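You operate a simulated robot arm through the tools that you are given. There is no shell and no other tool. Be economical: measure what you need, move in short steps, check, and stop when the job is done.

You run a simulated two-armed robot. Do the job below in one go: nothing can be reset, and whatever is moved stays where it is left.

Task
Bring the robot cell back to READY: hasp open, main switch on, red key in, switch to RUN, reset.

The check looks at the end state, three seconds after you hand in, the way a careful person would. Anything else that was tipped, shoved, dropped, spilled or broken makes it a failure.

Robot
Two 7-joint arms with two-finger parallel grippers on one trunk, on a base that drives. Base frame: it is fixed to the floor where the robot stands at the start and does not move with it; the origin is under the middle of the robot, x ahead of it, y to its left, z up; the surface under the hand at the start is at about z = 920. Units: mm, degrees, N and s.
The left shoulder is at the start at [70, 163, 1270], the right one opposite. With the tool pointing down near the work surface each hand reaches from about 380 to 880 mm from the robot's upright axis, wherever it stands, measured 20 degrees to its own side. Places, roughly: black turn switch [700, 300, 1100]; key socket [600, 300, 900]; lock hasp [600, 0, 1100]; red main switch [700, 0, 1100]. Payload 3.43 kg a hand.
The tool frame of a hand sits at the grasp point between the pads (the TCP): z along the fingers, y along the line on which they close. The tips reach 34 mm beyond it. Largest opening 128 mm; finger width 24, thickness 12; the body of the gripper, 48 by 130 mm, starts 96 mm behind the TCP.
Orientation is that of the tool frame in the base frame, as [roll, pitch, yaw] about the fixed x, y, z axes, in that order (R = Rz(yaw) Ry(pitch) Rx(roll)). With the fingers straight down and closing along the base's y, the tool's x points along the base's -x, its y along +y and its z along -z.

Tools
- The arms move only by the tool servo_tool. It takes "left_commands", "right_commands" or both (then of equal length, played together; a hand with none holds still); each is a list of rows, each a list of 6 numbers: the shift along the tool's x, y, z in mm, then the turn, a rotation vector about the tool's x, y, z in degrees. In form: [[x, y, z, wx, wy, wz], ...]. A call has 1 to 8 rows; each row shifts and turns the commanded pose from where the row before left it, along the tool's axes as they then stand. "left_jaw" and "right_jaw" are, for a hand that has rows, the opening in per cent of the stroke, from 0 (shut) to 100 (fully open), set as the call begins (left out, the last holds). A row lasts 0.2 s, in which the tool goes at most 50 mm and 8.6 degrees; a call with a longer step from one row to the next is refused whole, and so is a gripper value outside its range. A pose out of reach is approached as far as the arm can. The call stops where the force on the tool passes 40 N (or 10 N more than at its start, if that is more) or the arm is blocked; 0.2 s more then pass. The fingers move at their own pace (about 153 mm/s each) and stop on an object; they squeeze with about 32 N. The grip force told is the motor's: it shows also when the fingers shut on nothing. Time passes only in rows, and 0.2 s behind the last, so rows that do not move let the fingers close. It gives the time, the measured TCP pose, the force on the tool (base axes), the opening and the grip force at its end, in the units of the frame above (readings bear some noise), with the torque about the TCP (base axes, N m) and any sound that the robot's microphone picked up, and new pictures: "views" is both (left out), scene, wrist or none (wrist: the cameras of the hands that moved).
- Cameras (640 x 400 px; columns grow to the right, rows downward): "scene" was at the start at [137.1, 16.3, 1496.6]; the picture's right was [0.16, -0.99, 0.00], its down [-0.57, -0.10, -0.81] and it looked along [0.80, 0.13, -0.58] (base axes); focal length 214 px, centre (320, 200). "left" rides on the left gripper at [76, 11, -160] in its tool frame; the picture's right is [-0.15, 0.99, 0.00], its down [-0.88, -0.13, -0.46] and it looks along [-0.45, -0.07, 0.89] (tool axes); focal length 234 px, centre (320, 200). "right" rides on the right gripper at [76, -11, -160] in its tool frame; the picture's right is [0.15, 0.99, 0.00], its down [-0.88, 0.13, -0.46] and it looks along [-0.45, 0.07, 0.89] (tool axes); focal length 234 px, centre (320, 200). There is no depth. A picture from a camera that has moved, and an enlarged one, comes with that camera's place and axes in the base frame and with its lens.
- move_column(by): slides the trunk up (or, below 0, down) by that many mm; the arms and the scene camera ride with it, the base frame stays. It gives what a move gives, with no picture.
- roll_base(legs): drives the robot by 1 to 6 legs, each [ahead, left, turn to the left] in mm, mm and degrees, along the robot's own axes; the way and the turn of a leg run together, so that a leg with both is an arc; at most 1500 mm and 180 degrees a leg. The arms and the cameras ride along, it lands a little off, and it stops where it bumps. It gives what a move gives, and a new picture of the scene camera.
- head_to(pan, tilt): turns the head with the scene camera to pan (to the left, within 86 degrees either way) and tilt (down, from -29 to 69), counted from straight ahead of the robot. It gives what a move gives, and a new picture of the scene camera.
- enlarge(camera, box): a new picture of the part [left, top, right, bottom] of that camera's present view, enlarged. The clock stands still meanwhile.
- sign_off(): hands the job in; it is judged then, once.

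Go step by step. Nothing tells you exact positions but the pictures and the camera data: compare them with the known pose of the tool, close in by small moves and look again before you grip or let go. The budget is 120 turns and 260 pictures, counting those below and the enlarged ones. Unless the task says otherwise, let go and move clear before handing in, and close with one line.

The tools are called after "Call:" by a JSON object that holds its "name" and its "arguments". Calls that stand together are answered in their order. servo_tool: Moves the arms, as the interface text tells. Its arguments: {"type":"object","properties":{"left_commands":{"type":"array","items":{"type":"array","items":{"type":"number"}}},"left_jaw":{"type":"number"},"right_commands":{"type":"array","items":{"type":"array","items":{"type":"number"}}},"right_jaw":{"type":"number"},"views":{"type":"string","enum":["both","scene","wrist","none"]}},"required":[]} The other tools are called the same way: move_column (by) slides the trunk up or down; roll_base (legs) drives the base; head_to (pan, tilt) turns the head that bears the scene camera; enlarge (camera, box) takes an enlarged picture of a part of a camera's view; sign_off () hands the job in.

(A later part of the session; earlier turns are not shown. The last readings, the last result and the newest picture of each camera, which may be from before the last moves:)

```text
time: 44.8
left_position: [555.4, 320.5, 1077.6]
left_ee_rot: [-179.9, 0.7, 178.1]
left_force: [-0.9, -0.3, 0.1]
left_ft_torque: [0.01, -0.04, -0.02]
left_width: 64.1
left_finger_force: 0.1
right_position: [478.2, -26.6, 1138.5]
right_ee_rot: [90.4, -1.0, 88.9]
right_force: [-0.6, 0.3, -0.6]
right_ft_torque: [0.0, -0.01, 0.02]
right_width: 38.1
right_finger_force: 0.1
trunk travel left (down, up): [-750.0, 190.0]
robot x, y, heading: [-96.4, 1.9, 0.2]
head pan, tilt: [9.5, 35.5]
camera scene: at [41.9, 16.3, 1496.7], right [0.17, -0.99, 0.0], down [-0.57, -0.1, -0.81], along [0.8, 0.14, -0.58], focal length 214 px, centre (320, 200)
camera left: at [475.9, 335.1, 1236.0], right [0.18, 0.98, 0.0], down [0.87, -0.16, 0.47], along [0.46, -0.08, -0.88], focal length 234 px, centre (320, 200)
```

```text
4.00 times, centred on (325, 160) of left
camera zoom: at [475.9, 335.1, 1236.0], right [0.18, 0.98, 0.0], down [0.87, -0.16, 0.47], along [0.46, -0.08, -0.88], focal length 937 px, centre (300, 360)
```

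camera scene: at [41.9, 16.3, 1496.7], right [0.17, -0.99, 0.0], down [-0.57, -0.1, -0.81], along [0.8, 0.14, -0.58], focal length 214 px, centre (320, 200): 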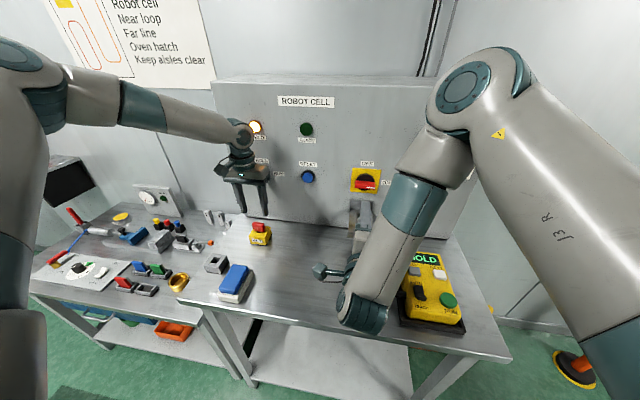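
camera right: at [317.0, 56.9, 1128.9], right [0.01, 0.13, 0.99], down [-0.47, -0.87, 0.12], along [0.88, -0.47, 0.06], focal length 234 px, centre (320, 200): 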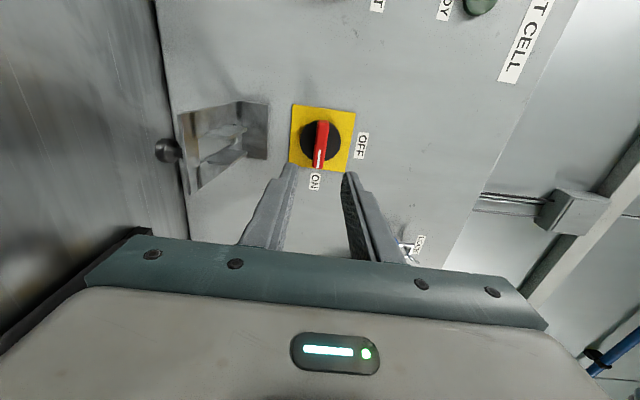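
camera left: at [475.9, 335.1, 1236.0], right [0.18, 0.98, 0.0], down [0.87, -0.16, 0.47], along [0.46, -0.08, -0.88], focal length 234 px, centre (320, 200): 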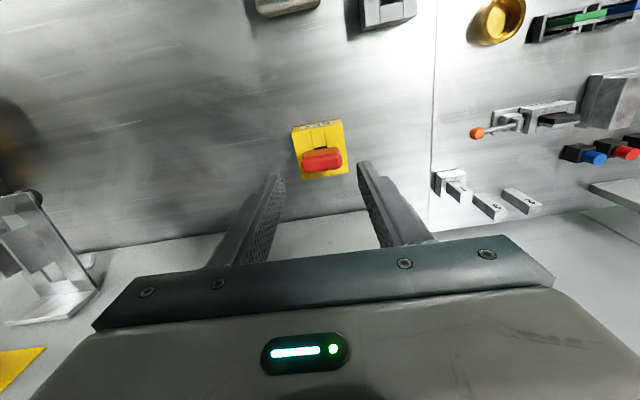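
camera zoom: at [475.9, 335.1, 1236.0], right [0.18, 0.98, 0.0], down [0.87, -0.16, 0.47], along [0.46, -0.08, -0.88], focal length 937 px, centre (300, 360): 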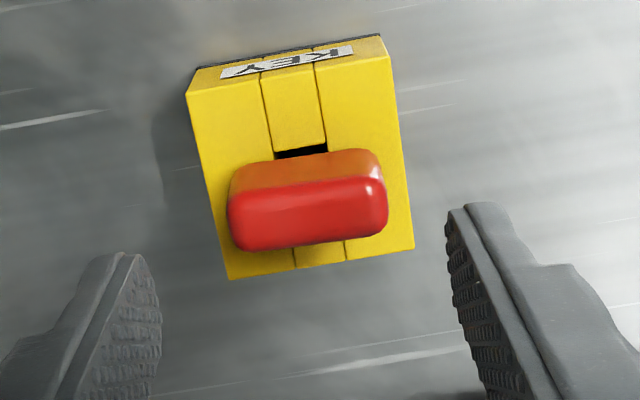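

The key sits in the socket. Next the left hand backs up, swings to point forward, and goes to the turn switch.

Call:
{"name": "servo_tool", "arguments": {"left_commands": [[10, 0, -35, 0, 0, 0], [40, 0, -35, 0, 0, 0], [40, 0, -30, 0, 0, 0], [40, 0, 0, 0, 0, 0], [0, 0, 0, 0, -8.5, 0], [0, 0, 0, 0, -8.5, 0], [0, 0, 0, 0, -8.5, 0], [0, 0, 0, 0, -8.5, 0]], "views": "none"}}

Call:
{"name": "servo_tool", "arguments": {"left_commands": [[0, 0, 0, 0, -8.5, 0], [0, 0, 0, 0, -8.5, 0], [0, 0, 0, 0, -8.5, 0], [0, 0, 0, 0, -8.5, 0], [0, 0, 0, 0, -8.5, 0], [0, 0, 0, 0, -8.5, 0], [0, 0, 0, 0, -5, 0], [0, 0, 0, 0, 0, 0]], "left_jaw": 40, "views": "both"}}

```text
refused: row 2 steps farther than a row can; nothing moved
```

```text
time: 46.6
left_position: [557.5, 321.1, 1078.6]
left_ee_rot: [-179.8, 56.8, 178.3]
left_force: [-0.3, -0.8, 0.5]
left_ft_torque: [0.0, 0.02, 0.0]
left_width: 51.2
left_finger_force: 0.1
right_position: [479.4, -26.1, 1138.3]
right_ee_rot: [90.5, -1.1, 89.1]
right_force: [-0.7, 0.3, -0.1]
right_ft_torque: [0.01, 0.0, -0.01]
right_width: 38.4
right_finger_force: 0.1
trunk travel left (down, up): [-750.0, 190.0]
robot x, y, heading: [-91.8, 0.2, 0.2]
head pan, tilt: [9.5, 35.5]
camera scene: at [43.5, 16.7, 1496.6], right [0.17, -0.99, 0.0], down [-0.57, -0.1, -0.81], along [0.8, 0.14, -0.58], focal length 214 px, centre (320, 200)
camera left: at [380.8, 338.9, 1102.5], right [0.11, 0.99, 0.12], down [0.1, -0.13, 0.99], along [0.99, -0.1, -0.11], focal length 234 px, centre (320, 200)
```

scene: 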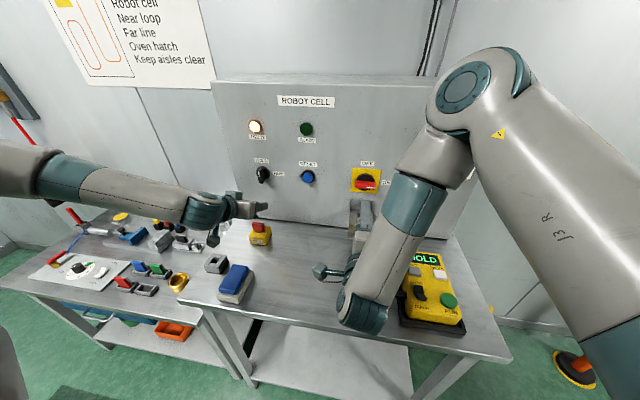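
left: 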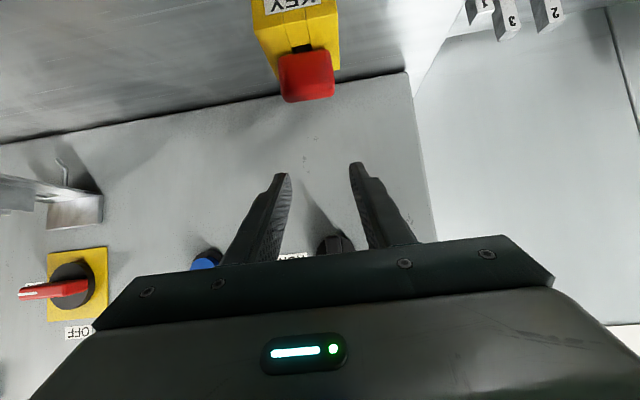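

The rotation ran in place without contact. Now backing off, rising, and finishing the swing to horizontal.

Call:
{"name": "servo_tool", "arguments": {"left_commands": [[-2, 0, -25, 0, 0, 0], [-2, 0, -25, 0, 0, 0], [-2, 0, -25, 0, -8, 0], [-2, 0, -20, 0, -8, 0], [0, 0, 0, 0, -8, 0], [0, 0, 0, 0, -8, 0], [0, 0, 0, 0, 0, 0]], "left_jaw": 40, "views": "wrist"}}

Call:
{"name": "enlarge", "arguments": {"camera": "scene", "box": [230, 140, 330, 250]}}

```text
time: 48.2
left_position: [489.9, 327.8, 1133.3]
left_ee_rot: [-171.6, 88.8, -173.7]
left_force: [0.1, 0.4, 0.1]
left_ft_torque: [0.0, -0.04, -0.01]
left_width: 51.4
left_finger_force: 0.1
left hand out of reach, approached as far as the arm can: row 4
right_position: [477.3, -25.8, 1138.2]
right_ee_rot: [90.4, -0.9, 88.9]
right_force: [-0.3, 0.9, 0.1]
right_ft_torque: [0.02, -0.01, 0.02]
right_width: 38.4
right_finger_force: 0.0
trunk travel left (down, up): [-750.0, 190.0]
robot x, y, heading: [-96.8, -0.5, 0.4]
head pan, tilt: [9.5, 35.5]
camera left: at [327.4, 345.3, 1060.9], right [0.04, 0.99, 0.14], down [-0.44, -0.11, 0.89], along [0.9, -0.09, 0.43], focal length 234 px, centre (320, 200)
```

left: 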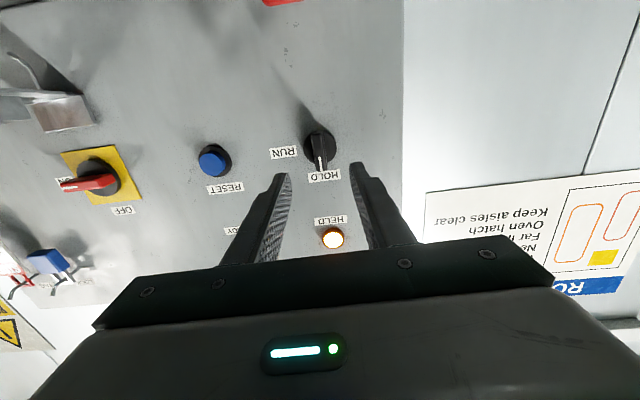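

```text
3.64 times, centred on (280, 195) of scene
camera zoom: at [42.5, 17.4, 1496.6], right [0.17, -0.99, 0.0], down [-0.57, -0.1, -0.81], along [0.8, 0.14, -0.58], focal length 780 px, centre (466, 218)
```

zoom: 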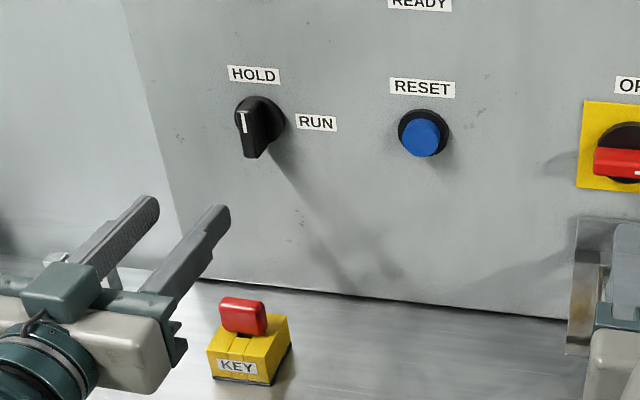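

Key is fine. Knob bar is near (646,324.5,1138), pointing up at HOLD. Approaching.

Call:
{"name": "servo_tool", "arguments": {"left_commands": [[-2, -1, 30, 0, 0, 0], [-2, -1, 30, 0, 0, 0], [-1, 0, 30, 0, 0, 0], [0, 0, 0, 0, 0, 0]], "left_jaw": 40, "views": "wrist"}}

Call:
{"name": "enlarge", "arguments": {"camera": "left", "box": [240, 80, 400, 240]}}

```text
time: 49.2
left_position: [580.8, 322.9, 1136.1]
left_ee_rot: [-174.0, 88.7, -175.9]
left_force: [-0.2, 0.3, 0.0]
left_ft_torque: [0.0, -0.02, 0.0]
left_width: 51.4
left_finger_force: 0.0
right_position: [478.3, -25.5, 1138.3]
right_ee_rot: [90.5, -0.9, 89.0]
right_force: [-0.2, 1.4, -1.6]
right_ft_torque: [-0.01, 0.03, 0.0]
right_width: 38.1
right_finger_force: 0.1
trunk travel left (down, up): [-750.0, 190.0]
robot x, y, heading: [-94.8, 2.9, 0.0]
head pan, tilt: [9.5, 35.5]
camera left: at [419.4, 340.2, 1063.9], right [0.04, 0.99, 0.14], down [-0.44, -0.11, 0.89], along [0.9, -0.09, 0.43], focal length 234 px, centre (320, 200)
```

left: 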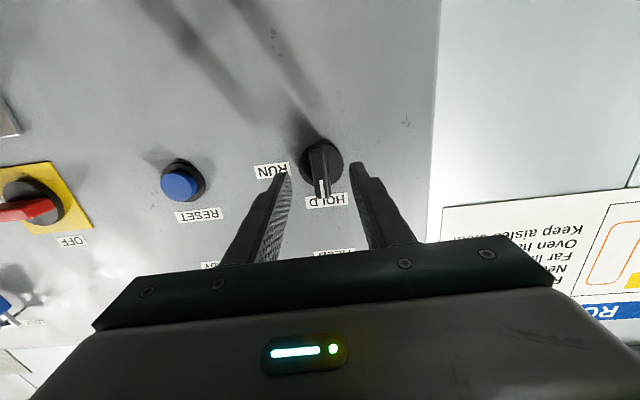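

```text
2.50 times, centred on (320, 160) of left
camera zoom: at [419.4, 340.2, 1063.9], right [0.04, 0.99, 0.14], down [-0.44, -0.11, 0.89], along [0.9, -0.09, 0.43], focal length 585 px, centre (320, 300)
```

zoom: 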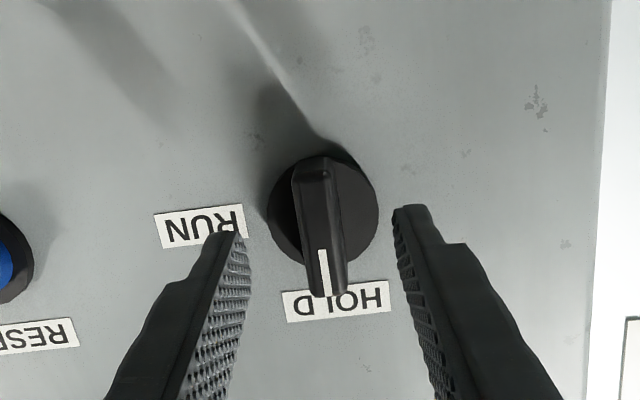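

Knob axis at about (y 322, z 1141). Raising 4.5 mm and advancing to straddle it.

Call:
{"name": "servo_tool", "arguments": {"left_commands": [[-4.5, 0, 10, 0, 0, 0], [0, 0, 18, 0, 0, 0], [0, 0, 16, 0, 0, 0], [0, 0, 0, 0, 0, 0]], "views": "wrist"}}

Call:
{"name": "enlarge", "arguments": {"camera": "left", "box": [240, 80, 400, 240]}}

```text
time: 50.2
left_position: [624.3, 322.0, 1138.8]
left_ee_rot: [-174.6, 88.8, -176.6]
left_force: [-0.6, 0.0, -0.2]
left_ft_torque: [0.0, -0.01, 0.0]
left_width: 51.2
left_finger_force: 0.1
right_position: [478.3, -25.8, 1138.2]
right_ee_rot: [90.6, -0.9, 89.0]
right_force: [0.0, -0.4, 0.1]
right_ft_torque: [-0.02, -0.01, -0.03]
right_width: 38.2
right_finger_force: 0.0
trunk travel left (down, up): [-750.0, 190.0]
robot x, y, heading: [-93.1, 0.2, 0.4]
head pan, tilt: [9.5, 35.5]
camera left: at [462.7, 338.9, 1067.1], right [0.04, 0.99, 0.14], down [-0.44, -0.11, 0.89], along [0.9, -0.1, 0.43], focal length 234 px, centre (320, 200)
```

left: 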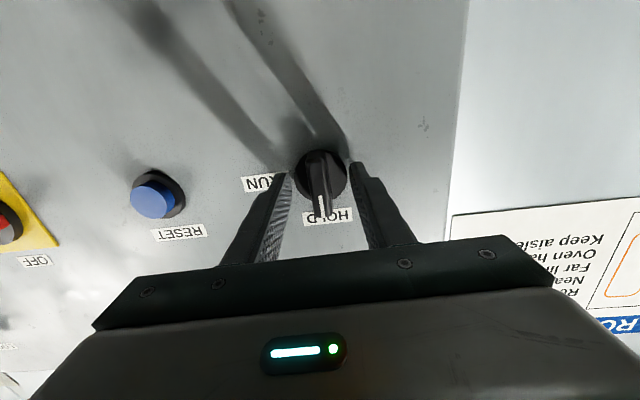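

```text
2.50 times, centred on (320, 160) of left
camera zoom: at [462.7, 338.9, 1067.1], right [0.04, 0.99, 0.14], down [-0.44, -0.11, 0.89], along [0.9, -0.1, 0.43], focal length 585 px, centre (320, 300)
```

zoom: 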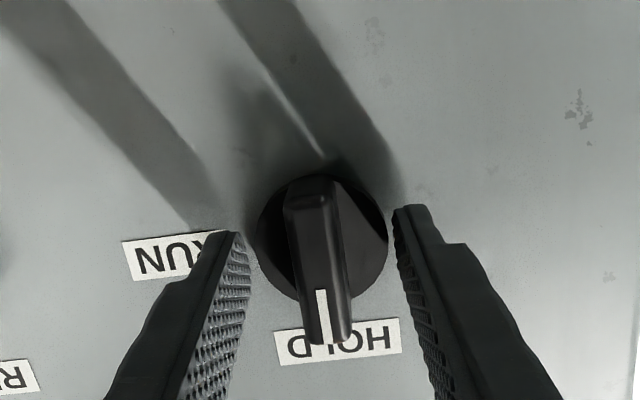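

Well centred. Closing on the knob.

Call:
{"name": "servo_tool", "arguments": {"left_commands": [[-1, 0, 0, 0, 0, 0], [0, 0, 0, 0, 0, 0], [0, 0, 0, 0, 0, 0]], "left_jaw": 0, "views": "wrist"}}

```text
time: 51.0
left_position: [623.9, 322.1, 1139.2]
left_ee_rot: [-174.8, 88.8, -176.8]
left_force: [-0.6, -0.9, -3.4]
left_ft_torque: [0.11, -0.57, 1.23]
left_width: 16.3
left_finger_force: 44.9
right_position: [477.9, -25.7, 1136.6]
right_ee_rot: [90.4, -1.0, 89.0]
right_force: [-0.7, -0.4, 0.1]
right_ft_torque: [-0.03, -0.02, 0.0]
right_width: 38.8
right_finger_force: 0.1
trunk travel left (down, up): [-750.0, 190.0]
robot x, y, heading: [-93.9, -2.2, 0.2]
head pan, tilt: [9.5, 35.5]
camera left: at [462.5, 338.7, 1067.5], right [0.04, 0.99, 0.14], down [-0.44, -0.11, 0.89], along [0.9, -0.09, 0.43], focal length 234 px, centre (320, 200)
```

left: 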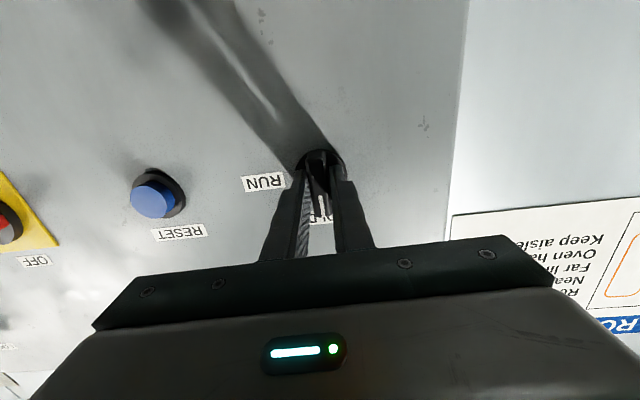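

Gripped (16 mm). Turning clockwise toward RUN.

Call:
{"name": "servo_tool", "arguments": {"left_commands": [[0, 0, 0, 0, 0, 6], [0, 0, 0, 0, 0, 7], [0, 0, 0, 0, 0, 7], [0, 0, 0, 0, 0, 7], [0, 0, 0, 0, 0, 7]], "views": "wrist"}}

```text
time: 52.2
left_position: [623.8, 322.6, 1140.3]
left_ee_rot: [92.3, 56.0, 90.2]
left_force: [0.3, 1.6, -1.8]
left_ft_torque: [0.02, 0.53, 1.87]
left_width: 16.8
left_finger_force: 44.6
right_position: [477.9, -25.6, 1137.1]
right_ee_rot: [90.5, -0.9, 89.0]
right_force: [-0.4, 0.2, 0.3]
right_ft_torque: [0.01, -0.02, 0.01]
right_width: 38.4
right_finger_force: 0.0
trunk travel left (down, up): [-750.0, 190.0]
robot x, y, heading: [-92.1, -0.4, 0.2]
head pan, tilt: [9.5, 35.5]
camera left: at [464.2, 379.6, 1086.9], right [0.04, 0.74, 0.67], down [-0.46, -0.59, 0.67], along [0.89, -0.34, 0.32], focal length 234 px, centre (320, 200)
```

left: 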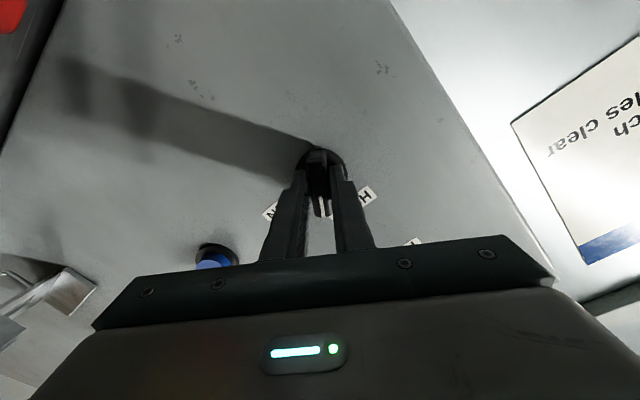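

Knob follows. Continuing to ~90°.

Call:
{"name": "servo_tool", "arguments": {"left_commands": [[0, 0, 0, 0, 0, 8], [0, 0, 0, 0, 0, 8], [0, 0, 0, 0, 0, 8], [0, 0, 0, 0, 0, 8], [0, 0, 0, 0, 0, 8], [0, 0, 0, 0, 0, 8], [0, 0, 0, 0, 0, 8], [0, 0, 0, 0, 0, 0]], "views": "both"}}

```text
time: 54.0
left_position: [624.5, 323.0, 1140.6]
left_ee_rot: [91.3, 0.1, 88.1]
left_force: [4.0, 4.4, -0.1]
left_ft_torque: [-0.01, -1.21, 1.0]
left_width: 16.3
left_finger_force: 45.2
right_position: [479.6, -24.9, 1136.2]
right_ee_rot: [90.5, -0.9, 88.9]
right_force: [-0.2, 0.3, -0.1]
right_ft_torque: [0.02, 0.03, -0.01]
right_width: 38.3
right_finger_force: 0.0
trunk travel left (down, up): [-750.0, 190.0]
robot x, y, heading: [-92.1, -0.9, -0.0]
head pan, tilt: [9.5, 35.5]
camera scene: at [44.1, 17.9, 1496.5], right [0.17, -0.99, 0.0], down [-0.57, -0.1, -0.81], along [0.8, 0.14, -0.58], focal length 214 px, centre (320, 200)
camera left: at [466.5, 404.1, 1155.0], right [0.02, -0.15, 0.99], down [-0.49, -0.87, -0.12], along [0.87, -0.48, -0.09], focal length 234 px, centre (320, 200)
```

scene: 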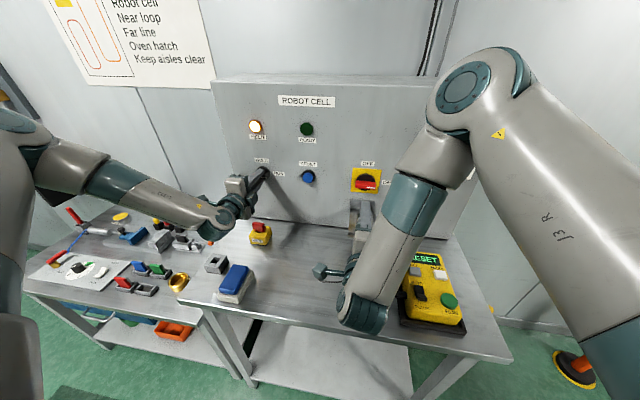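
left: 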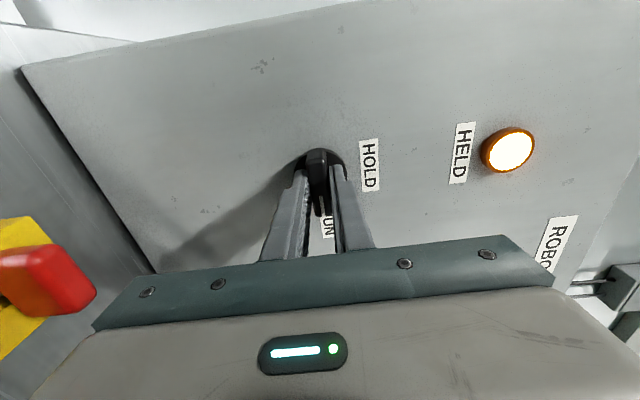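

The pendant now asks for RESET. Releasing the knob and backing out with the left hand.

Call:
{"name": "servo_tool", "arguments": {"left_commands": [[0, 0, 0, 0, 0, 0], [0, 0, 0, 0, 0, 0], [0, 0, -30, 0, 0, 0], [0, 0, -30, 0, 0, 0], [0, 0, -30, 0, 0, 0], [0, 0, 0, 0, 0, 0]], "left_jaw": 30, "views": "both"}}

Call:
{"name": "enlarge", "arguments": {"camera": "scene", "box": [230, 100, 390, 260]}}

```text
time: 55.4
left_position: [534.9, 326.6, 1141.4]
left_ee_rot: [91.3, 0.1, 88.0]
left_force: [0.0, -0.7, -1.2]
left_ft_torque: [-0.02, 0.01, -0.02]
left_width: 38.4
left_finger_force: 0.0
right_position: [479.9, -25.9, 1137.0]
right_ee_rot: [90.5, -1.1, 89.0]
right_force: [1.1, -0.6, 0.1]
right_ft_torque: [-0.01, -0.01, 0.0]
right_width: 38.4
right_finger_force: 0.0
trunk travel left (down, up): [-750.0, 190.0]
robot x, y, heading: [-92.2, -1.9, 0.3]
head pan, tilt: [9.5, 35.5]
camera scene: at [43.8, 16.6, 1496.5], right [0.17, -0.99, 0.0], down [-0.57, -0.1, -0.81], along [0.8, 0.14, -0.58], focal length 214 px, centre (320, 200)
camera left: at [376.9, 408.3, 1156.5], right [0.02, -0.15, 0.99], down [-0.49, -0.87, -0.12], along [0.87, -0.48, -0.09], focal length 234 px, centre (320, 200)
```

scene: 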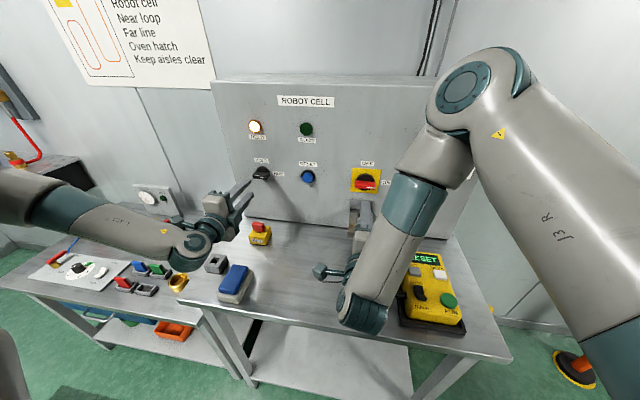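
left: 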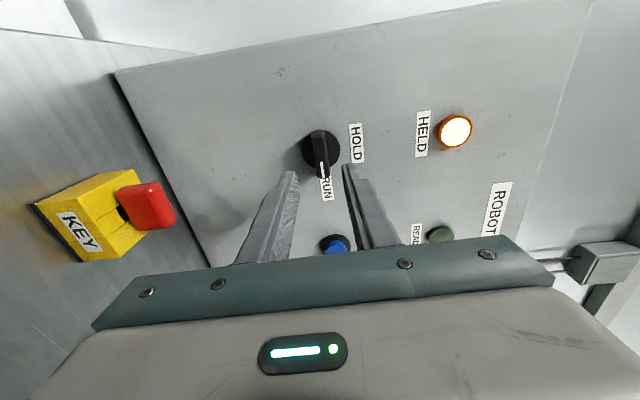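

```text
2.50 times, centred on (310, 180) of scene
camera zoom: at [43.8, 16.6, 1496.5], right [0.17, -0.99, 0.0], down [-0.57, -0.1, -0.81], along [0.8, 0.14, -0.58], focal length 536 px, centre (345, 250)
```

zoom: 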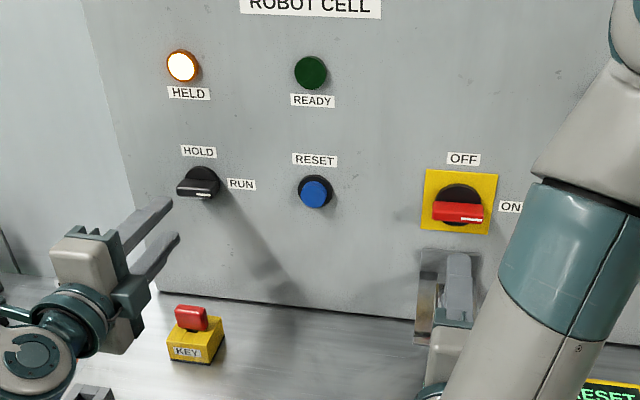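

Switch sits at RUN. RESET button is near (655,166,1141). Closing the left jaws and moving sideways in front of it.

Call:
{"name": "servo_tool", "arguments": {"left_commands": [[-32, 0, 0, 0, 0, 0], [-32, 0, 0, 0, 0, 0], [-32, 0, 0, 0, 0, 0], [-32, 0, 0, 0, 0, 0], [-31, 0, 0, 0, 0, 0], [0, 0, 0, 0, 0, 0]], "left_jaw": 0, "views": "both"}}

Call:
{"name": "enlarge", "arguments": {"camera": "left", "box": [240, 80, 400, 240]}}

Call:
{"name": "enlarge", "arguments": {"camera": "scene", "box": [250, 140, 350, 240]}}

```text
time: 56.8
left_position: [532.3, 196.2, 1166.9]
left_ee_rot: [91.3, 0.2, 88.1]
left_force: [0.1, -0.4, 0.3]
left_ft_torque: [-0.01, -0.01, 0.0]
left_width: 0.0
left_finger_force: 32.0
left hand out of reach, approached as far as the arm can: row 4, 5
right_position: [478.7, -26.4, 1135.3]
right_ee_rot: [90.5, -0.9, 89.0]
right_force: [-0.2, -0.2, 0.1]
right_ft_torque: [-0.03, -0.02, -0.03]
right_width: 38.5
right_finger_force: 0.1
trunk travel left (down, up): [-750.0, 190.0]
robot x, y, heading: [-92.6, -1.0, 0.1]
head pan, tilt: [9.5, 35.5]
camera scene: at [43.7, 16.5, 1496.5], right [0.17, -0.99, 0.0], down [-0.57, -0.1, -0.81], along [0.8, 0.14, -0.58], focal length 214 px, centre (320, 200)
camera left: at [374.6, 276.7, 1183.0], right [0.02, -0.15, 0.99], down [-0.49, -0.86, -0.12], along [0.87, -0.48, -0.09], focal length 234 px, centre (320, 200)
```

scene: 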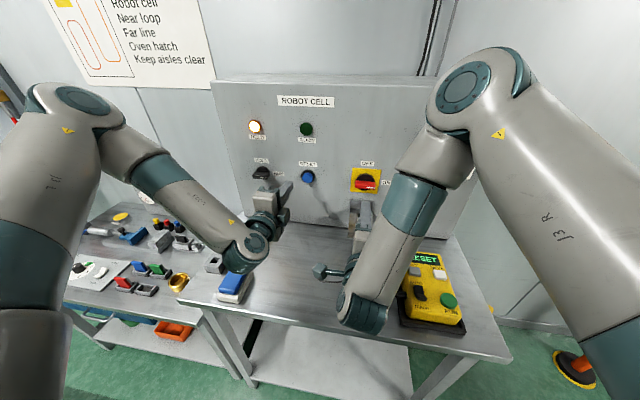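
left: 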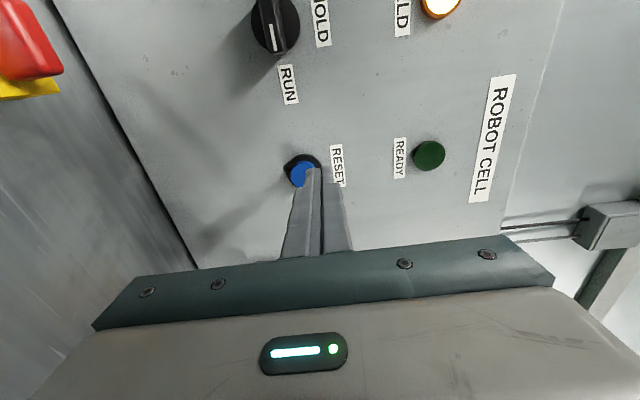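

```text
2.50 times, centred on (320, 160) of left
camera zoom: at [374.6, 276.7, 1183.0], right [0.02, -0.15, 0.99], down [-0.49, -0.86, -0.12], along [0.87, -0.48, -0.09], focal length 585 px, centre (320, 300)
```

zoom: 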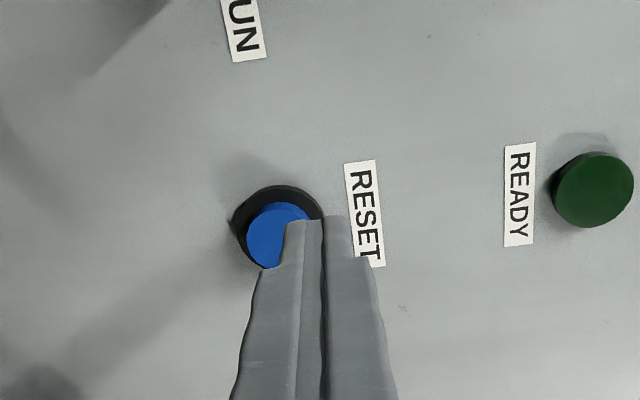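

```text
4.00 times, centred on (300, 190) of scene
camera zoom: at [43.7, 16.5, 1496.5], right [0.17, -0.99, 0.0], down [-0.57, -0.1, -0.81], along [0.8, 0.14, -0.58], focal length 858 px, centre (400, 240)
```

zoom: 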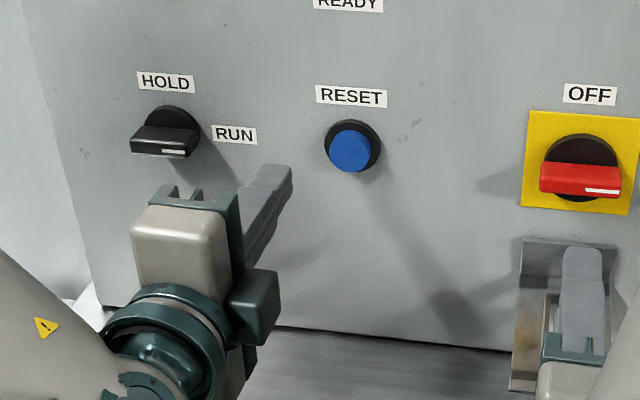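

Arm was cramped there; button is at (655,164,1140). Moving forward first, then across and down.

Call:
{"name": "servo_tool", "arguments": {"left_commands": [[0, 0, 25, 0, 0, 0], [0, 0, 25, 0, 0, 0], [-11, -9, 0, 0, 0, 0], [-11, -9, 0, 0, 0, 0], [-10, -9, 0, 0, 0, 0], [0, 0, 0, 0, 0, 0]], "views": "wrist"}}

Call:
{"name": "enlarge", "arguments": {"camera": "left", "box": [240, 80, 400, 240]}}

Call:
{"name": "enlarge", "arguments": {"camera": "scene", "box": [250, 140, 350, 240]}}

```text
time: 58.2
left_position: [583.0, 195.0, 1168.2]
left_ee_rot: [91.4, 0.1, 88.1]
left_force: [0.1, -0.3, 1.6]
left_ft_torque: [0.01, -0.02, -0.02]
left_width: 0.0
left_finger_force: 32.3
left hand out of reach, approached as far as the arm can: row 3, 4, 5
right_position: [478.5, -26.3, 1137.4]
right_ee_rot: [90.5, -0.9, 89.0]
right_force: [-0.3, 0.7, -0.6]
right_ft_torque: [0.02, -0.01, 0.0]
right_width: 38.2
right_finger_force: 0.1
trunk travel left (down, up): [-750.0, 190.0]
robot x, y, heading: [-95.6, -2.5, 0.3]
head pan, tilt: [9.5, 35.5]
camera left: at [424.6, 276.1, 1183.9], right [0.02, -0.15, 0.99], down [-0.49, -0.86, -0.12], along [0.87, -0.48, -0.09], focal length 234 px, centre (320, 200)
```

left: 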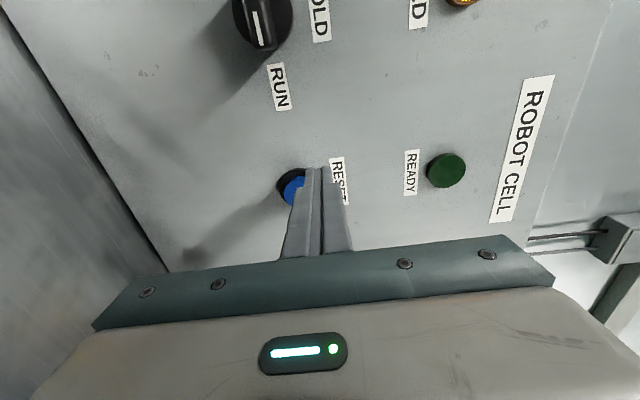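

```text
2.50 times, centred on (320, 160) of left
camera zoom: at [424.6, 276.1, 1183.9], right [0.02, -0.15, 0.99], down [-0.49, -0.86, -0.12], along [0.87, -0.48, -0.09], focal length 585 px, centre (320, 300)
```

zoom: 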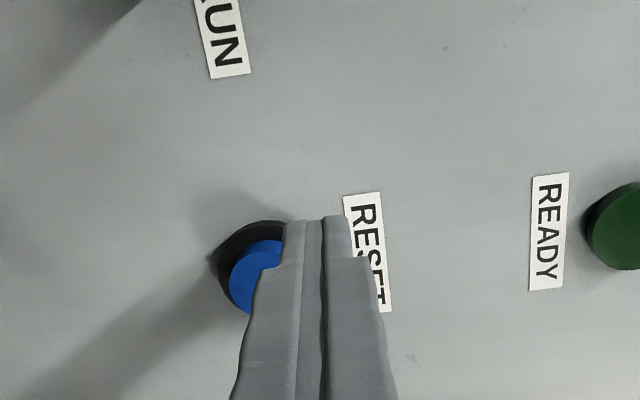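

```text
4.00 times, centred on (300, 190) of scene
camera zoom: at [43.2, 16.9, 1496.6], right [0.17, -0.99, 0.0], down [-0.57, -0.1, -0.81], along [0.8, 0.14, -0.58], focal length 858 px, centre (400, 240)
```

zoom: 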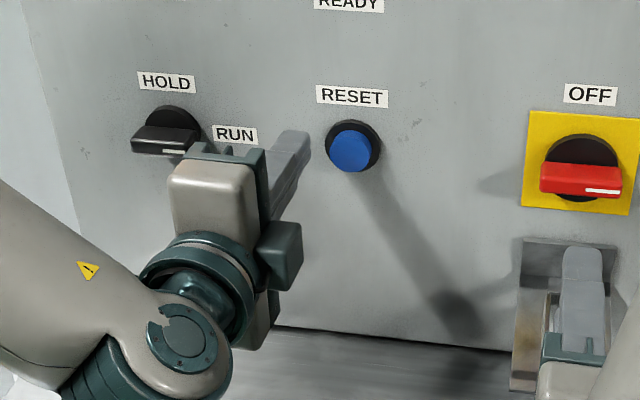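

The rolled wrist is limiting. I'll back off, un-roll 90°, then move to the button.

Call:
{"name": "servo_tool", "arguments": {"left_commands": [[0, 0, -25, 0, 0, 0], [0, 0, -15, 0, 0, -8.2], [0, 0, 0, 0, 0, -8.2], [0, 0, 0, 0, 0, -8.2], [0, 0, 0, 0, 0, -8.2], [0, 0, 0, 0, 0, -8.2], [0, 0, 0, 0, 0, -8.2], [0, 0, 0, 0, 0, -8.2]], "views": "none"}}

Call:
{"name": "servo_tool", "arguments": {"left_commands": [[0, 0, 0, 0, 0, -8.2], [0, 0, 0, 0, 0, -8.2], [0, 0, 0, 0, 0, -8.2], [0, 0, 0, 0, 0, -8], [9, -10, 10, 0, 0, 0], [9, -10, 10, 0, 0, 0], [9, -10, 10, 0, 0, 0], [0, 0, 0, 0, 0, 0]], "views": "both"}}

```text
time: 60.0
left_position: [541.3, 196.2, 1171.6]
left_ee_rot: [92.3, 57.6, 90.3]
left_force: [0.4, 0.2, 0.5]
left_ft_torque: [0.01, 0.01, 0.01]
left_width: 0.0
left_finger_force: 31.6
right_position: [478.4, -24.9, 1139.2]
right_ee_rot: [90.5, -0.9, 89.0]
right_force: [0.0, -0.5, -0.7]
right_ft_torque: [0.01, -0.03, -0.03]
right_width: 38.5
right_finger_force: 0.0
trunk travel left (down, up): [-750.0, 190.0]
robot x, y, heading: [-96.9, -0.0, 0.1]
head pan, tilt: [9.5, 35.5]
```

```text
time: 61.8
left_position: [569.1, 192.5, 1169.2]
left_ee_rot: [-174.9, 88.7, -176.8]
left_force: [-0.5, 0.1, -0.6]
left_ft_torque: [0.0, -0.01, 0.04]
left_width: 0.0
left_finger_force: 32.1
left hand out of reach, approached as far as the arm can: row 5, 6, 7
right_position: [478.2, -26.3, 1138.0]
right_ee_rot: [90.5, -0.9, 89.1]
right_force: [-0.1, 0.5, -0.7]
right_ft_torque: [0.01, -0.02, 0.01]
right_width: 38.5
right_finger_force: 0.1
trunk travel left (down, up): [-750.0, 190.0]
robot x, y, heading: [-91.7, -1.0, 0.4]
head pan, tilt: [9.5, 35.5]
camera scene: at [43.4, 16.8, 1496.6], right [0.17, -0.99, 0.0], down [-0.57, -0.1, -0.81], along [0.8, 0.14, -0.58], focal length 214 px, centre (320, 200)
camera left: at [407.2, 210.3, 1097.0], right [0.04, 0.99, 0.14], down [-0.44, -0.11, 0.89], along [0.9, -0.1, 0.43], focal length 234 px, centre (320, 200)
```

scene: 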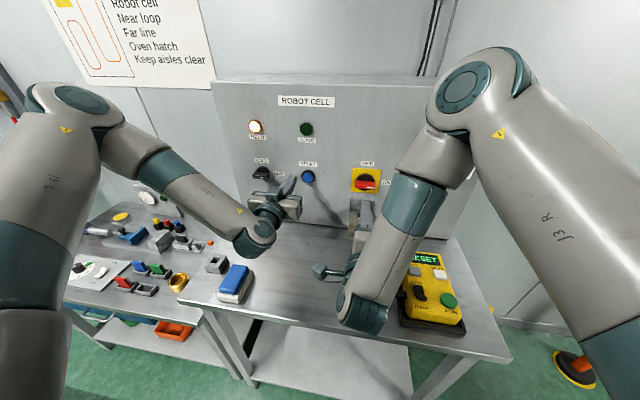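
left: 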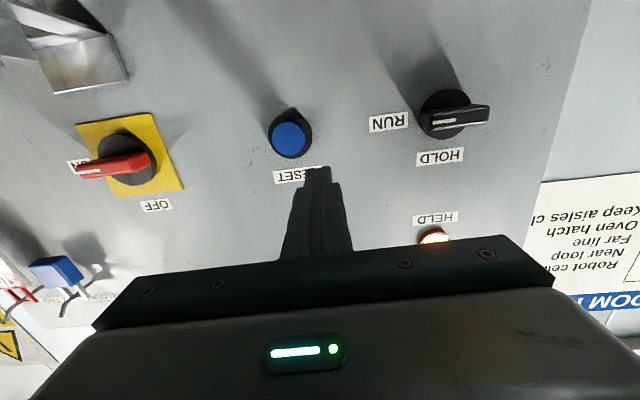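

The arm is at its limit here, so I'll use the base (28 mm right) and the column (29 mm down) to line up with the button.

Call:
{"name": "move_column", "arguments": {"by": -29}}

Call:
{"name": "roll_base", "arguments": {"legs": [[0, -28, 0]]}}

Call:
{"name": "servo_tool", "arguments": {"left_commands": [[0, 0, 0, 0, 0, 0]], "views": "wrist"}}

```text
time: 62.5
left_position: [569.0, 192.1, 1140.9]
left_ee_rot: [-175.3, 88.5, -177.4]
left_force: [0.2, -0.6, 0.0]
left_ft_torque: [0.02, 0.01, 0.01]
left_width: 0.3
left_finger_force: 32.0
right_position: [478.1, -25.3, 1108.9]
right_ee_rot: [90.6, -1.0, 89.0]
right_force: [-0.1, 0.2, -0.1]
right_ft_torque: [0.04, 0.04, -0.02]
right_width: 38.4
right_finger_force: 0.2
trunk travel left (down, up): [-721.0, 219.0]
robot x, y, heading: [-92.7, -0.7, -0.0]
head pan, tilt: [9.5, 35.5]
```

```text
time: 63.4
left_position: [568.2, 171.2, 1138.0]
left_ee_rot: [-166.6, 88.4, -168.5]
left_force: [0.1, 1.1, -0.7]
left_ft_torque: [0.03, 0.01, -0.05]
left_width: 0.0
left_finger_force: 31.7
right_position: [478.3, -48.3, 1109.6]
right_ee_rot: [90.6, -0.7, 89.0]
right_force: [-0.9, 0.3, -0.5]
right_ft_torque: [0.02, -0.01, -0.08]
right_width: 38.5
right_finger_force: 0.0
trunk travel left (down, up): [-721.0, 219.0]
robot x, y, heading: [-93.5, -31.2, 0.3]
head pan, tilt: [9.5, 35.5]
camera scene: at [43.6, -4.6, 1467.4], right [0.17, -0.99, 0.0], down [-0.57, -0.1, -0.81], along [0.8, 0.14, -0.58], focal length 214 px, centre (320, 200)
```

scene: 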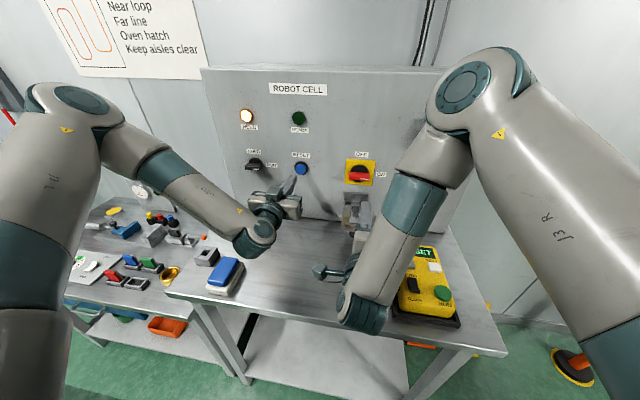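

```text
time: 63.8
left_position: [569.2, 168.3, 1139.5]
left_ee_rot: [-172.4, 88.5, -174.2]
left_force: [-0.3, -0.2, 0.5]
left_ft_torque: [0.03, 0.01, 0.0]
left_width: 0.2
left_finger_force: 32.3
right_position: [478.5, -51.0, 1107.8]
right_ee_rot: [90.6, -0.9, 89.1]
right_force: [0.4, 0.2, 0.7]
right_ft_torque: [0.01, -0.01, -0.05]
right_width: 38.4
right_finger_force: 0.1
trunk travel left (down, up): [-721.0, 219.0]
robot x, y, heading: [-92.8, -25.6, 0.1]
head pan, tilt: [9.5, 35.5]
camera left: at [406.9, 185.3, 1067.7], right [0.04, 0.99, 0.14], down [-0.44, -0.11, 0.89], along [0.9, -0.1, 0.43], focal length 234 px, centre (320, 200)
```

left: 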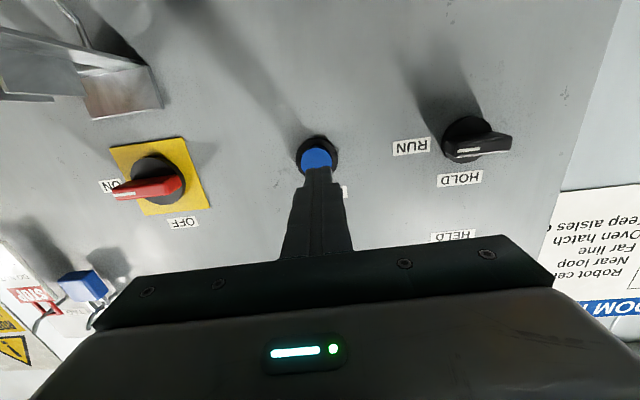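

Nearly aligned; button is a few mm right and low. Advancing to just before contact.

Call:
{"name": "servo_tool", "arguments": {"left_commands": [[0, 0, 20, 0, 0, 0], [0, -2, 16, 0, 0, 0], [2, -2, 0, 0, 0, 0], [0, 0, 0, 0, 0, 0]], "views": "wrist"}}

Call:
{"name": "enlarge", "arguments": {"camera": "left", "box": [260, 110, 380, 230]}}

Call:
{"name": "enlarge", "arguments": {"camera": "scene", "box": [250, 130, 350, 230]}}

```text
time: 64.8
left_position: [605.1, 168.6, 1142.5]
left_ee_rot: [-175.5, 88.5, -177.5]
left_force: [0.4, 0.6, 0.2]
left_ft_torque: [-0.02, -0.02, 0.04]
left_width: 0.0
left_finger_force: 32.4
left hand out of reach, approached as far as the arm can: row 2
right_position: [478.6, -52.4, 1110.2]
right_ee_rot: [90.5, -1.0, 89.1]
right_force: [0.3, 0.0, 0.9]
right_ft_torque: [-0.04, 0.02, -0.01]
right_width: 38.2
right_finger_force: 0.2
trunk travel left (down, up): [-721.0, 219.0]
robot x, y, heading: [-93.5, -27.4, 0.2]
head pan, tilt: [9.5, 35.5]
camera left: at [442.6, 184.7, 1071.1], right [0.04, 0.99, 0.14], down [-0.44, -0.11, 0.89], along [0.9, -0.1, 0.43], focal length 234 px, centre (320, 200)
```

left: 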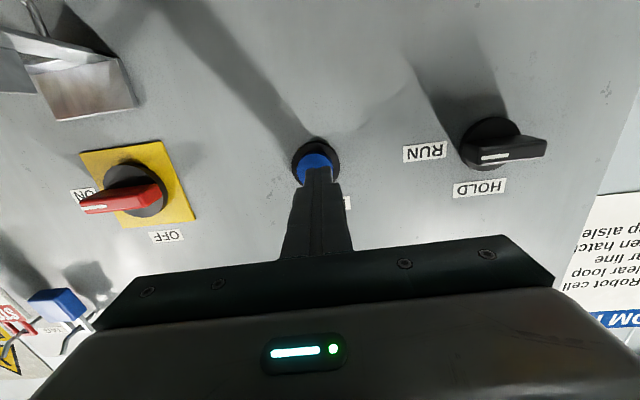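

```text
3.33 times, centred on (320, 170) of left
camera zoom: at [442.6, 184.7, 1071.1], right [0.04, 0.99, 0.14], down [-0.44, -0.11, 0.89], along [0.9, -0.1, 0.43], focal length 781 px, centre (320, 300)
```

zoom: 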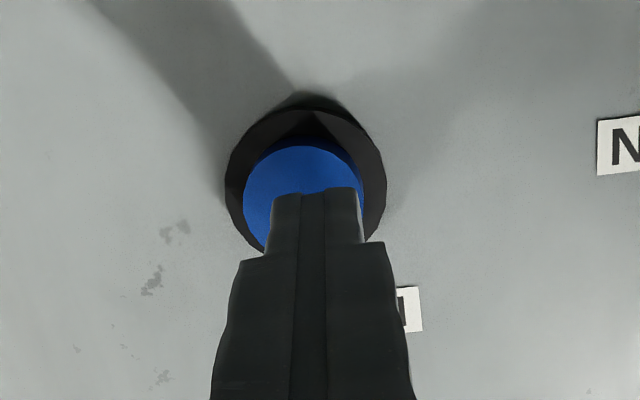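

```text
4.00 times, centred on (300, 180) of scene
camera zoom: at [43.5, -10.1, 1467.5], right [0.17, -0.99, 0.0], down [-0.57, -0.1, -0.81], along [0.8, 0.14, -0.58], focal length 858 px, centre (400, 280)
```

zoom: 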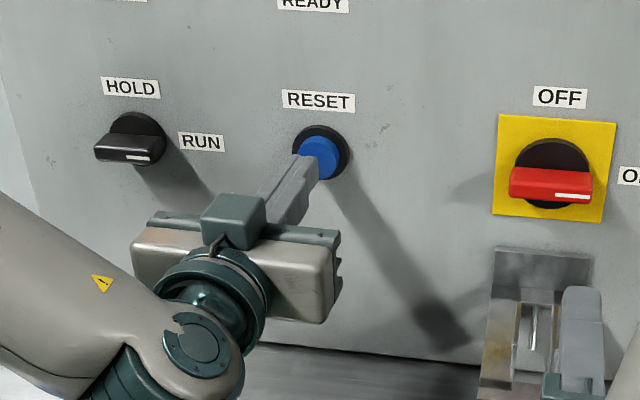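

Tip is ~6 mm high and 3 mm left of the button centre. Dropping the column 5 mm, then pressing forward.

Call:
{"name": "move_column", "arguments": {"by": -5}}

Call:
{"name": "servo_tool", "arguments": {"left_commands": [[0, 0, 5, 0, 0, 0], [0, 0, 5, 0, 0, 0], [0, 0, 4, 0, 0, 0], [0, 0, 0, 0, 0, 0]], "views": "both"}}

```text
time: 65.3
left_position: [605.4, 167.7, 1138.4]
left_ee_rot: [-175.3, 88.5, -177.3]
left_force: [-0.5, -0.4, -0.3]
left_ft_torque: [0.01, 0.02, -0.02]
left_width: 0.0
left_finger_force: 32.2
right_position: [478.7, -53.3, 1103.5]
right_ee_rot: [90.5, -0.9, 89.1]
right_force: [0.7, -1.2, -0.6]
right_ft_torque: [-0.01, 0.0, -0.02]
right_width: 38.3
right_finger_force: 0.0
trunk travel left (down, up): [-716.0, 224.0]
robot x, y, heading: [-94.3, -29.0, 0.3]
head pan, tilt: [9.5, 35.5]
```

```text
time: 66.3
left_position: [617.8, 170.2, 1138.4]
left_ee_rot: [-175.2, 88.4, -177.3]
left_force: [-1.4, 0.1, -0.1]
left_ft_torque: [-0.02, 0.0, -0.03]
left_width: 0.2
left_finger_force: 32.3
right_position: [478.6, -51.2, 1104.8]
right_ee_rot: [90.5, -0.9, 89.1]
right_force: [-0.4, -0.4, 0.1]
right_ft_torque: [-0.02, 0.03, -0.04]
right_width: 38.4
right_finger_force: 0.1
trunk travel left (down, up): [-716.0, 224.0]
robot x, y, heading: [-93.7, -27.5, 0.1]
head pan, tilt: [9.5, 35.5]
camera scene: at [43.2, -9.9, 1462.6], right [0.17, -0.99, 0.0], down [-0.57, -0.1, -0.81], along [0.8, 0.14, -0.58], focal length 214 px, centre (320, 200)
camera left: at [455.6, 186.7, 1066.8], right [0.04, 0.99, 0.14], down [-0.44, -0.11, 0.89], along [0.9, -0.1, 0.43], focal length 234 px, centre (320, 200)
```

scene: 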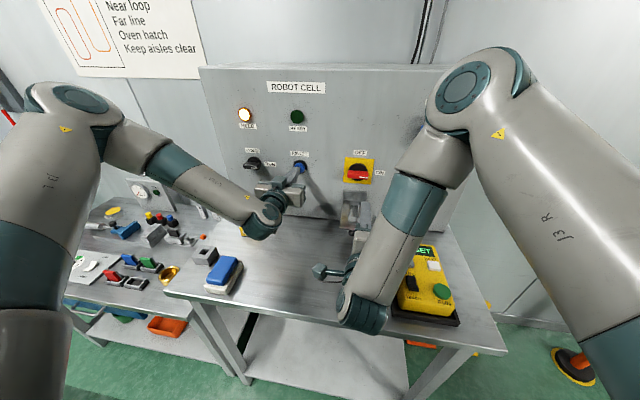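
left: 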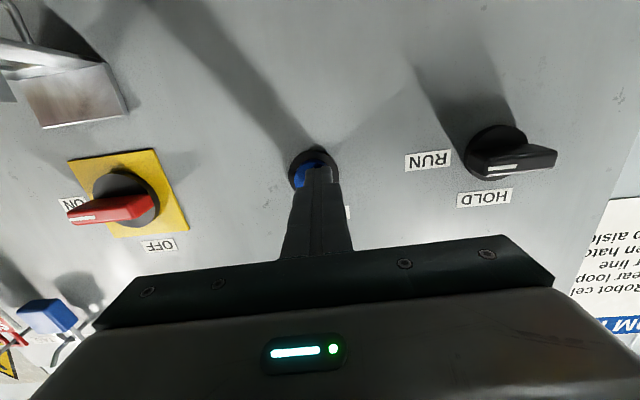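

Tip is at the button face but 4–5 mm left. Shifting right a bit and pressing further.

Call:
{"name": "servo_tool", "arguments": {"left_commands": [[0, -3, 0, 0, 0, 0], [0, -2, 0, 0, 0, 0], [0, 0, 5, 0, 0, 0], [0, 0, 5, 0, 0, 0], [0, 0, 3, 0, 0, 0]], "views": "both"}}

```text
time: 67.5
left_position: [621.9, 168.8, 1140.0]
left_ee_rot: [-176.9, 88.0, -179.3]
left_force: [-26.2, 1.6, 4.1]
left_ft_torque: [0.0, -0.41, 0.11]
left_width: 0.0
left_finger_force: 32.3
left hand out of reach, approached as far as the arm can: row 1, 4
right_position: [474.2, -52.2, 1106.3]
right_ee_rot: [90.3, -0.8, 89.2]
right_force: [-0.4, 0.1, -0.1]
right_ft_torque: [0.01, 0.01, -0.01]
right_width: 38.7
right_finger_force: 0.1
trunk travel left (down, up): [-716.0, 224.0]
robot x, y, heading: [-94.9, -27.3, 0.4]
head pan, tilt: [9.5, 35.5]
heard: click
stopped in row 5 (left hand): the force on the tool passed its limit at 43 N (the readings are from after the stop); the commanded pose is now the measured one
camera scene: at [37.4, -9.5, 1463.3], right [0.17, -0.99, 0.0], down [-0.57, -0.1, -0.82], along [0.8, 0.14, -0.58], focal length 214 px, centre (320, 200)
camera left: at [459.0, 187.5, 1069.5], right [0.05, 0.99, 0.14], down [-0.43, -0.11, 0.9], along [0.9, -0.1, 0.42], focal length 234 px, centre (320, 200)
```

scene: 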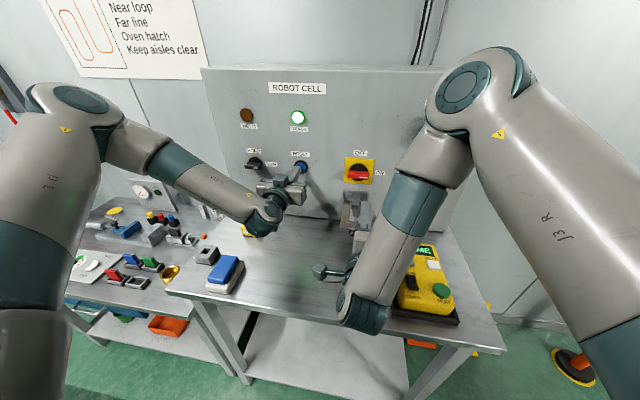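
left: 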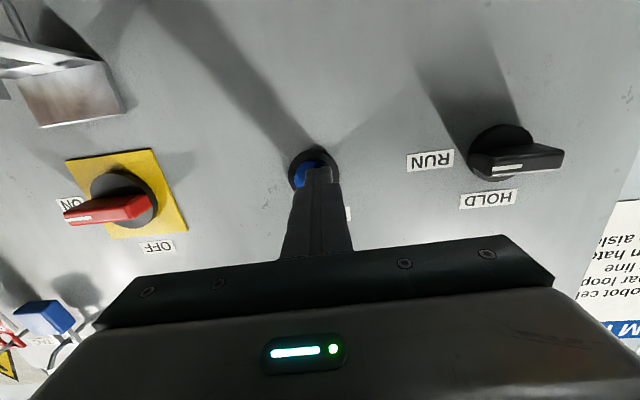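

Click heard and the green READY lamp is lit. Backing both hands straight off and checking everything.

Call:
{"name": "servo_tool", "arguments": {"left_commands": [[0, 0, -25, 0, 0, 0], [0, 0, -30, 0, 0, 0], [0, 0, -30, 0, 0, 0], [0, 0, 0, 0, 0, 0]], "views": "none"}}

Call:
{"name": "roll_base", "arguments": {"legs": [[-200, 0, 0]]}}

Call:
{"name": "enlarge", "arguments": {"camera": "scene", "box": [220, 70, 480, 270]}}

Call:
{"name": "enlarge", "arguments": {"camera": "right", "box": [0, 0, 640, 400]}}

```text
time: 68.5
left_position: [542.1, 174.2, 1138.6]
left_ee_rot: [-177.9, 87.9, 179.7]
left_force: [-0.3, 0.4, -0.7]
left_ft_torque: [0.0, -0.01, -0.03]
left_width: 0.0
left_finger_force: 32.5
right_position: [479.5, -52.4, 1103.4]
right_ee_rot: [90.4, -0.9, 89.2]
right_force: [-0.6, 0.1, 0.3]
right_ft_torque: [-0.01, -0.02, 0.02]
right_width: 38.5
right_finger_force: 0.0
trunk travel left (down, up): [-716.0, 224.0]
robot x, y, heading: [-95.2, -25.4, 0.5]
head pan, tilt: [9.5, 35.5]
```

```text
time: 70.1
left_position: [341.9, 170.9, 1138.4]
left_ee_rot: [-177.7, 87.8, 179.8]
left_force: [-0.3, -0.3, 0.1]
left_ft_torque: [-0.01, -0.01, -0.03]
left_width: 0.0
left_finger_force: 32.0
right_position: [276.1, -54.1, 1103.6]
right_ee_rot: [90.6, -1.0, 89.0]
right_force: [0.3, 0.7, 0.6]
right_ft_torque: [0.0, 0.01, 0.0]
right_width: 38.6
right_finger_force: 0.0
trunk travel left (down, up): [-716.0, 224.0]
robot x, y, heading: [-295.8, -23.7, 0.2]
head pan, tilt: [9.5, 35.5]
camera scene: at [-158.6, -10.9, 1462.4], right [0.17, -0.99, 0.0], down [-0.57, -0.1, -0.81], along [0.8, 0.14, -0.58], focal length 214 px, centre (320, 200)
```

scene: 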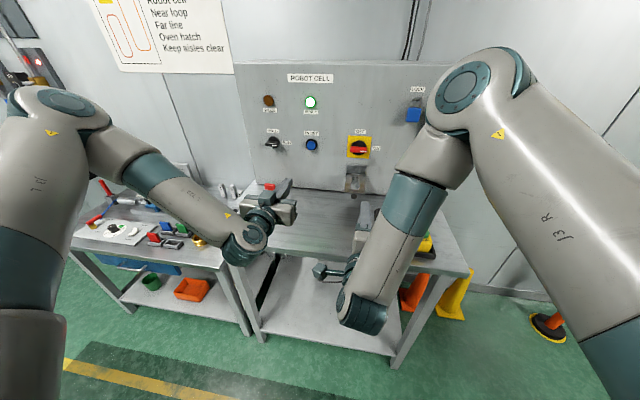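

```text
2.00 times, centred on (350, 170) of scene
camera zoom: at [-158.6, -10.9, 1462.4], right [0.17, -0.99, 0.0], down [-0.57, -0.1, -0.81], along [0.8, 0.14, -0.58], focal length 429 px, centre (260, 260)
```

zoom: 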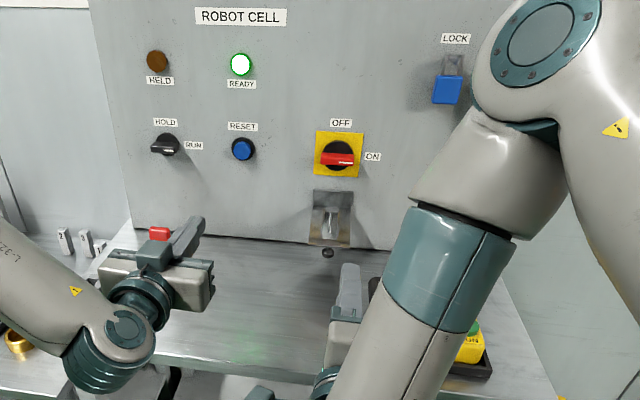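

```text
1.00 times, centred on (320, 200) of right (not enlarged: the box is as wide or as high as the picture)
camera zoom: at [117.8, 24.9, 1093.6], right [0.01, 0.13, 0.99], down [-0.47, -0.87, 0.12], along [0.88, -0.47, 0.05], focal length 234 px, centre (320, 200)
```

zoom: 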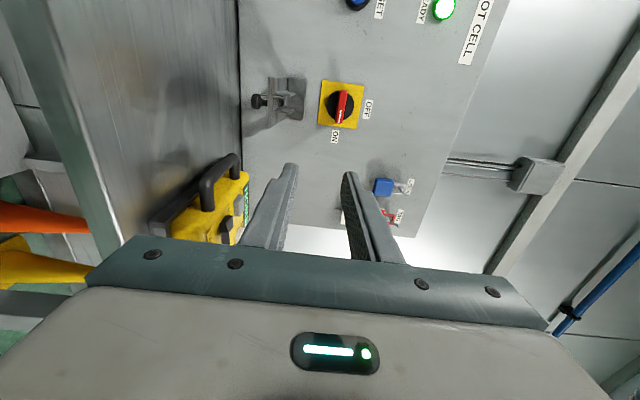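

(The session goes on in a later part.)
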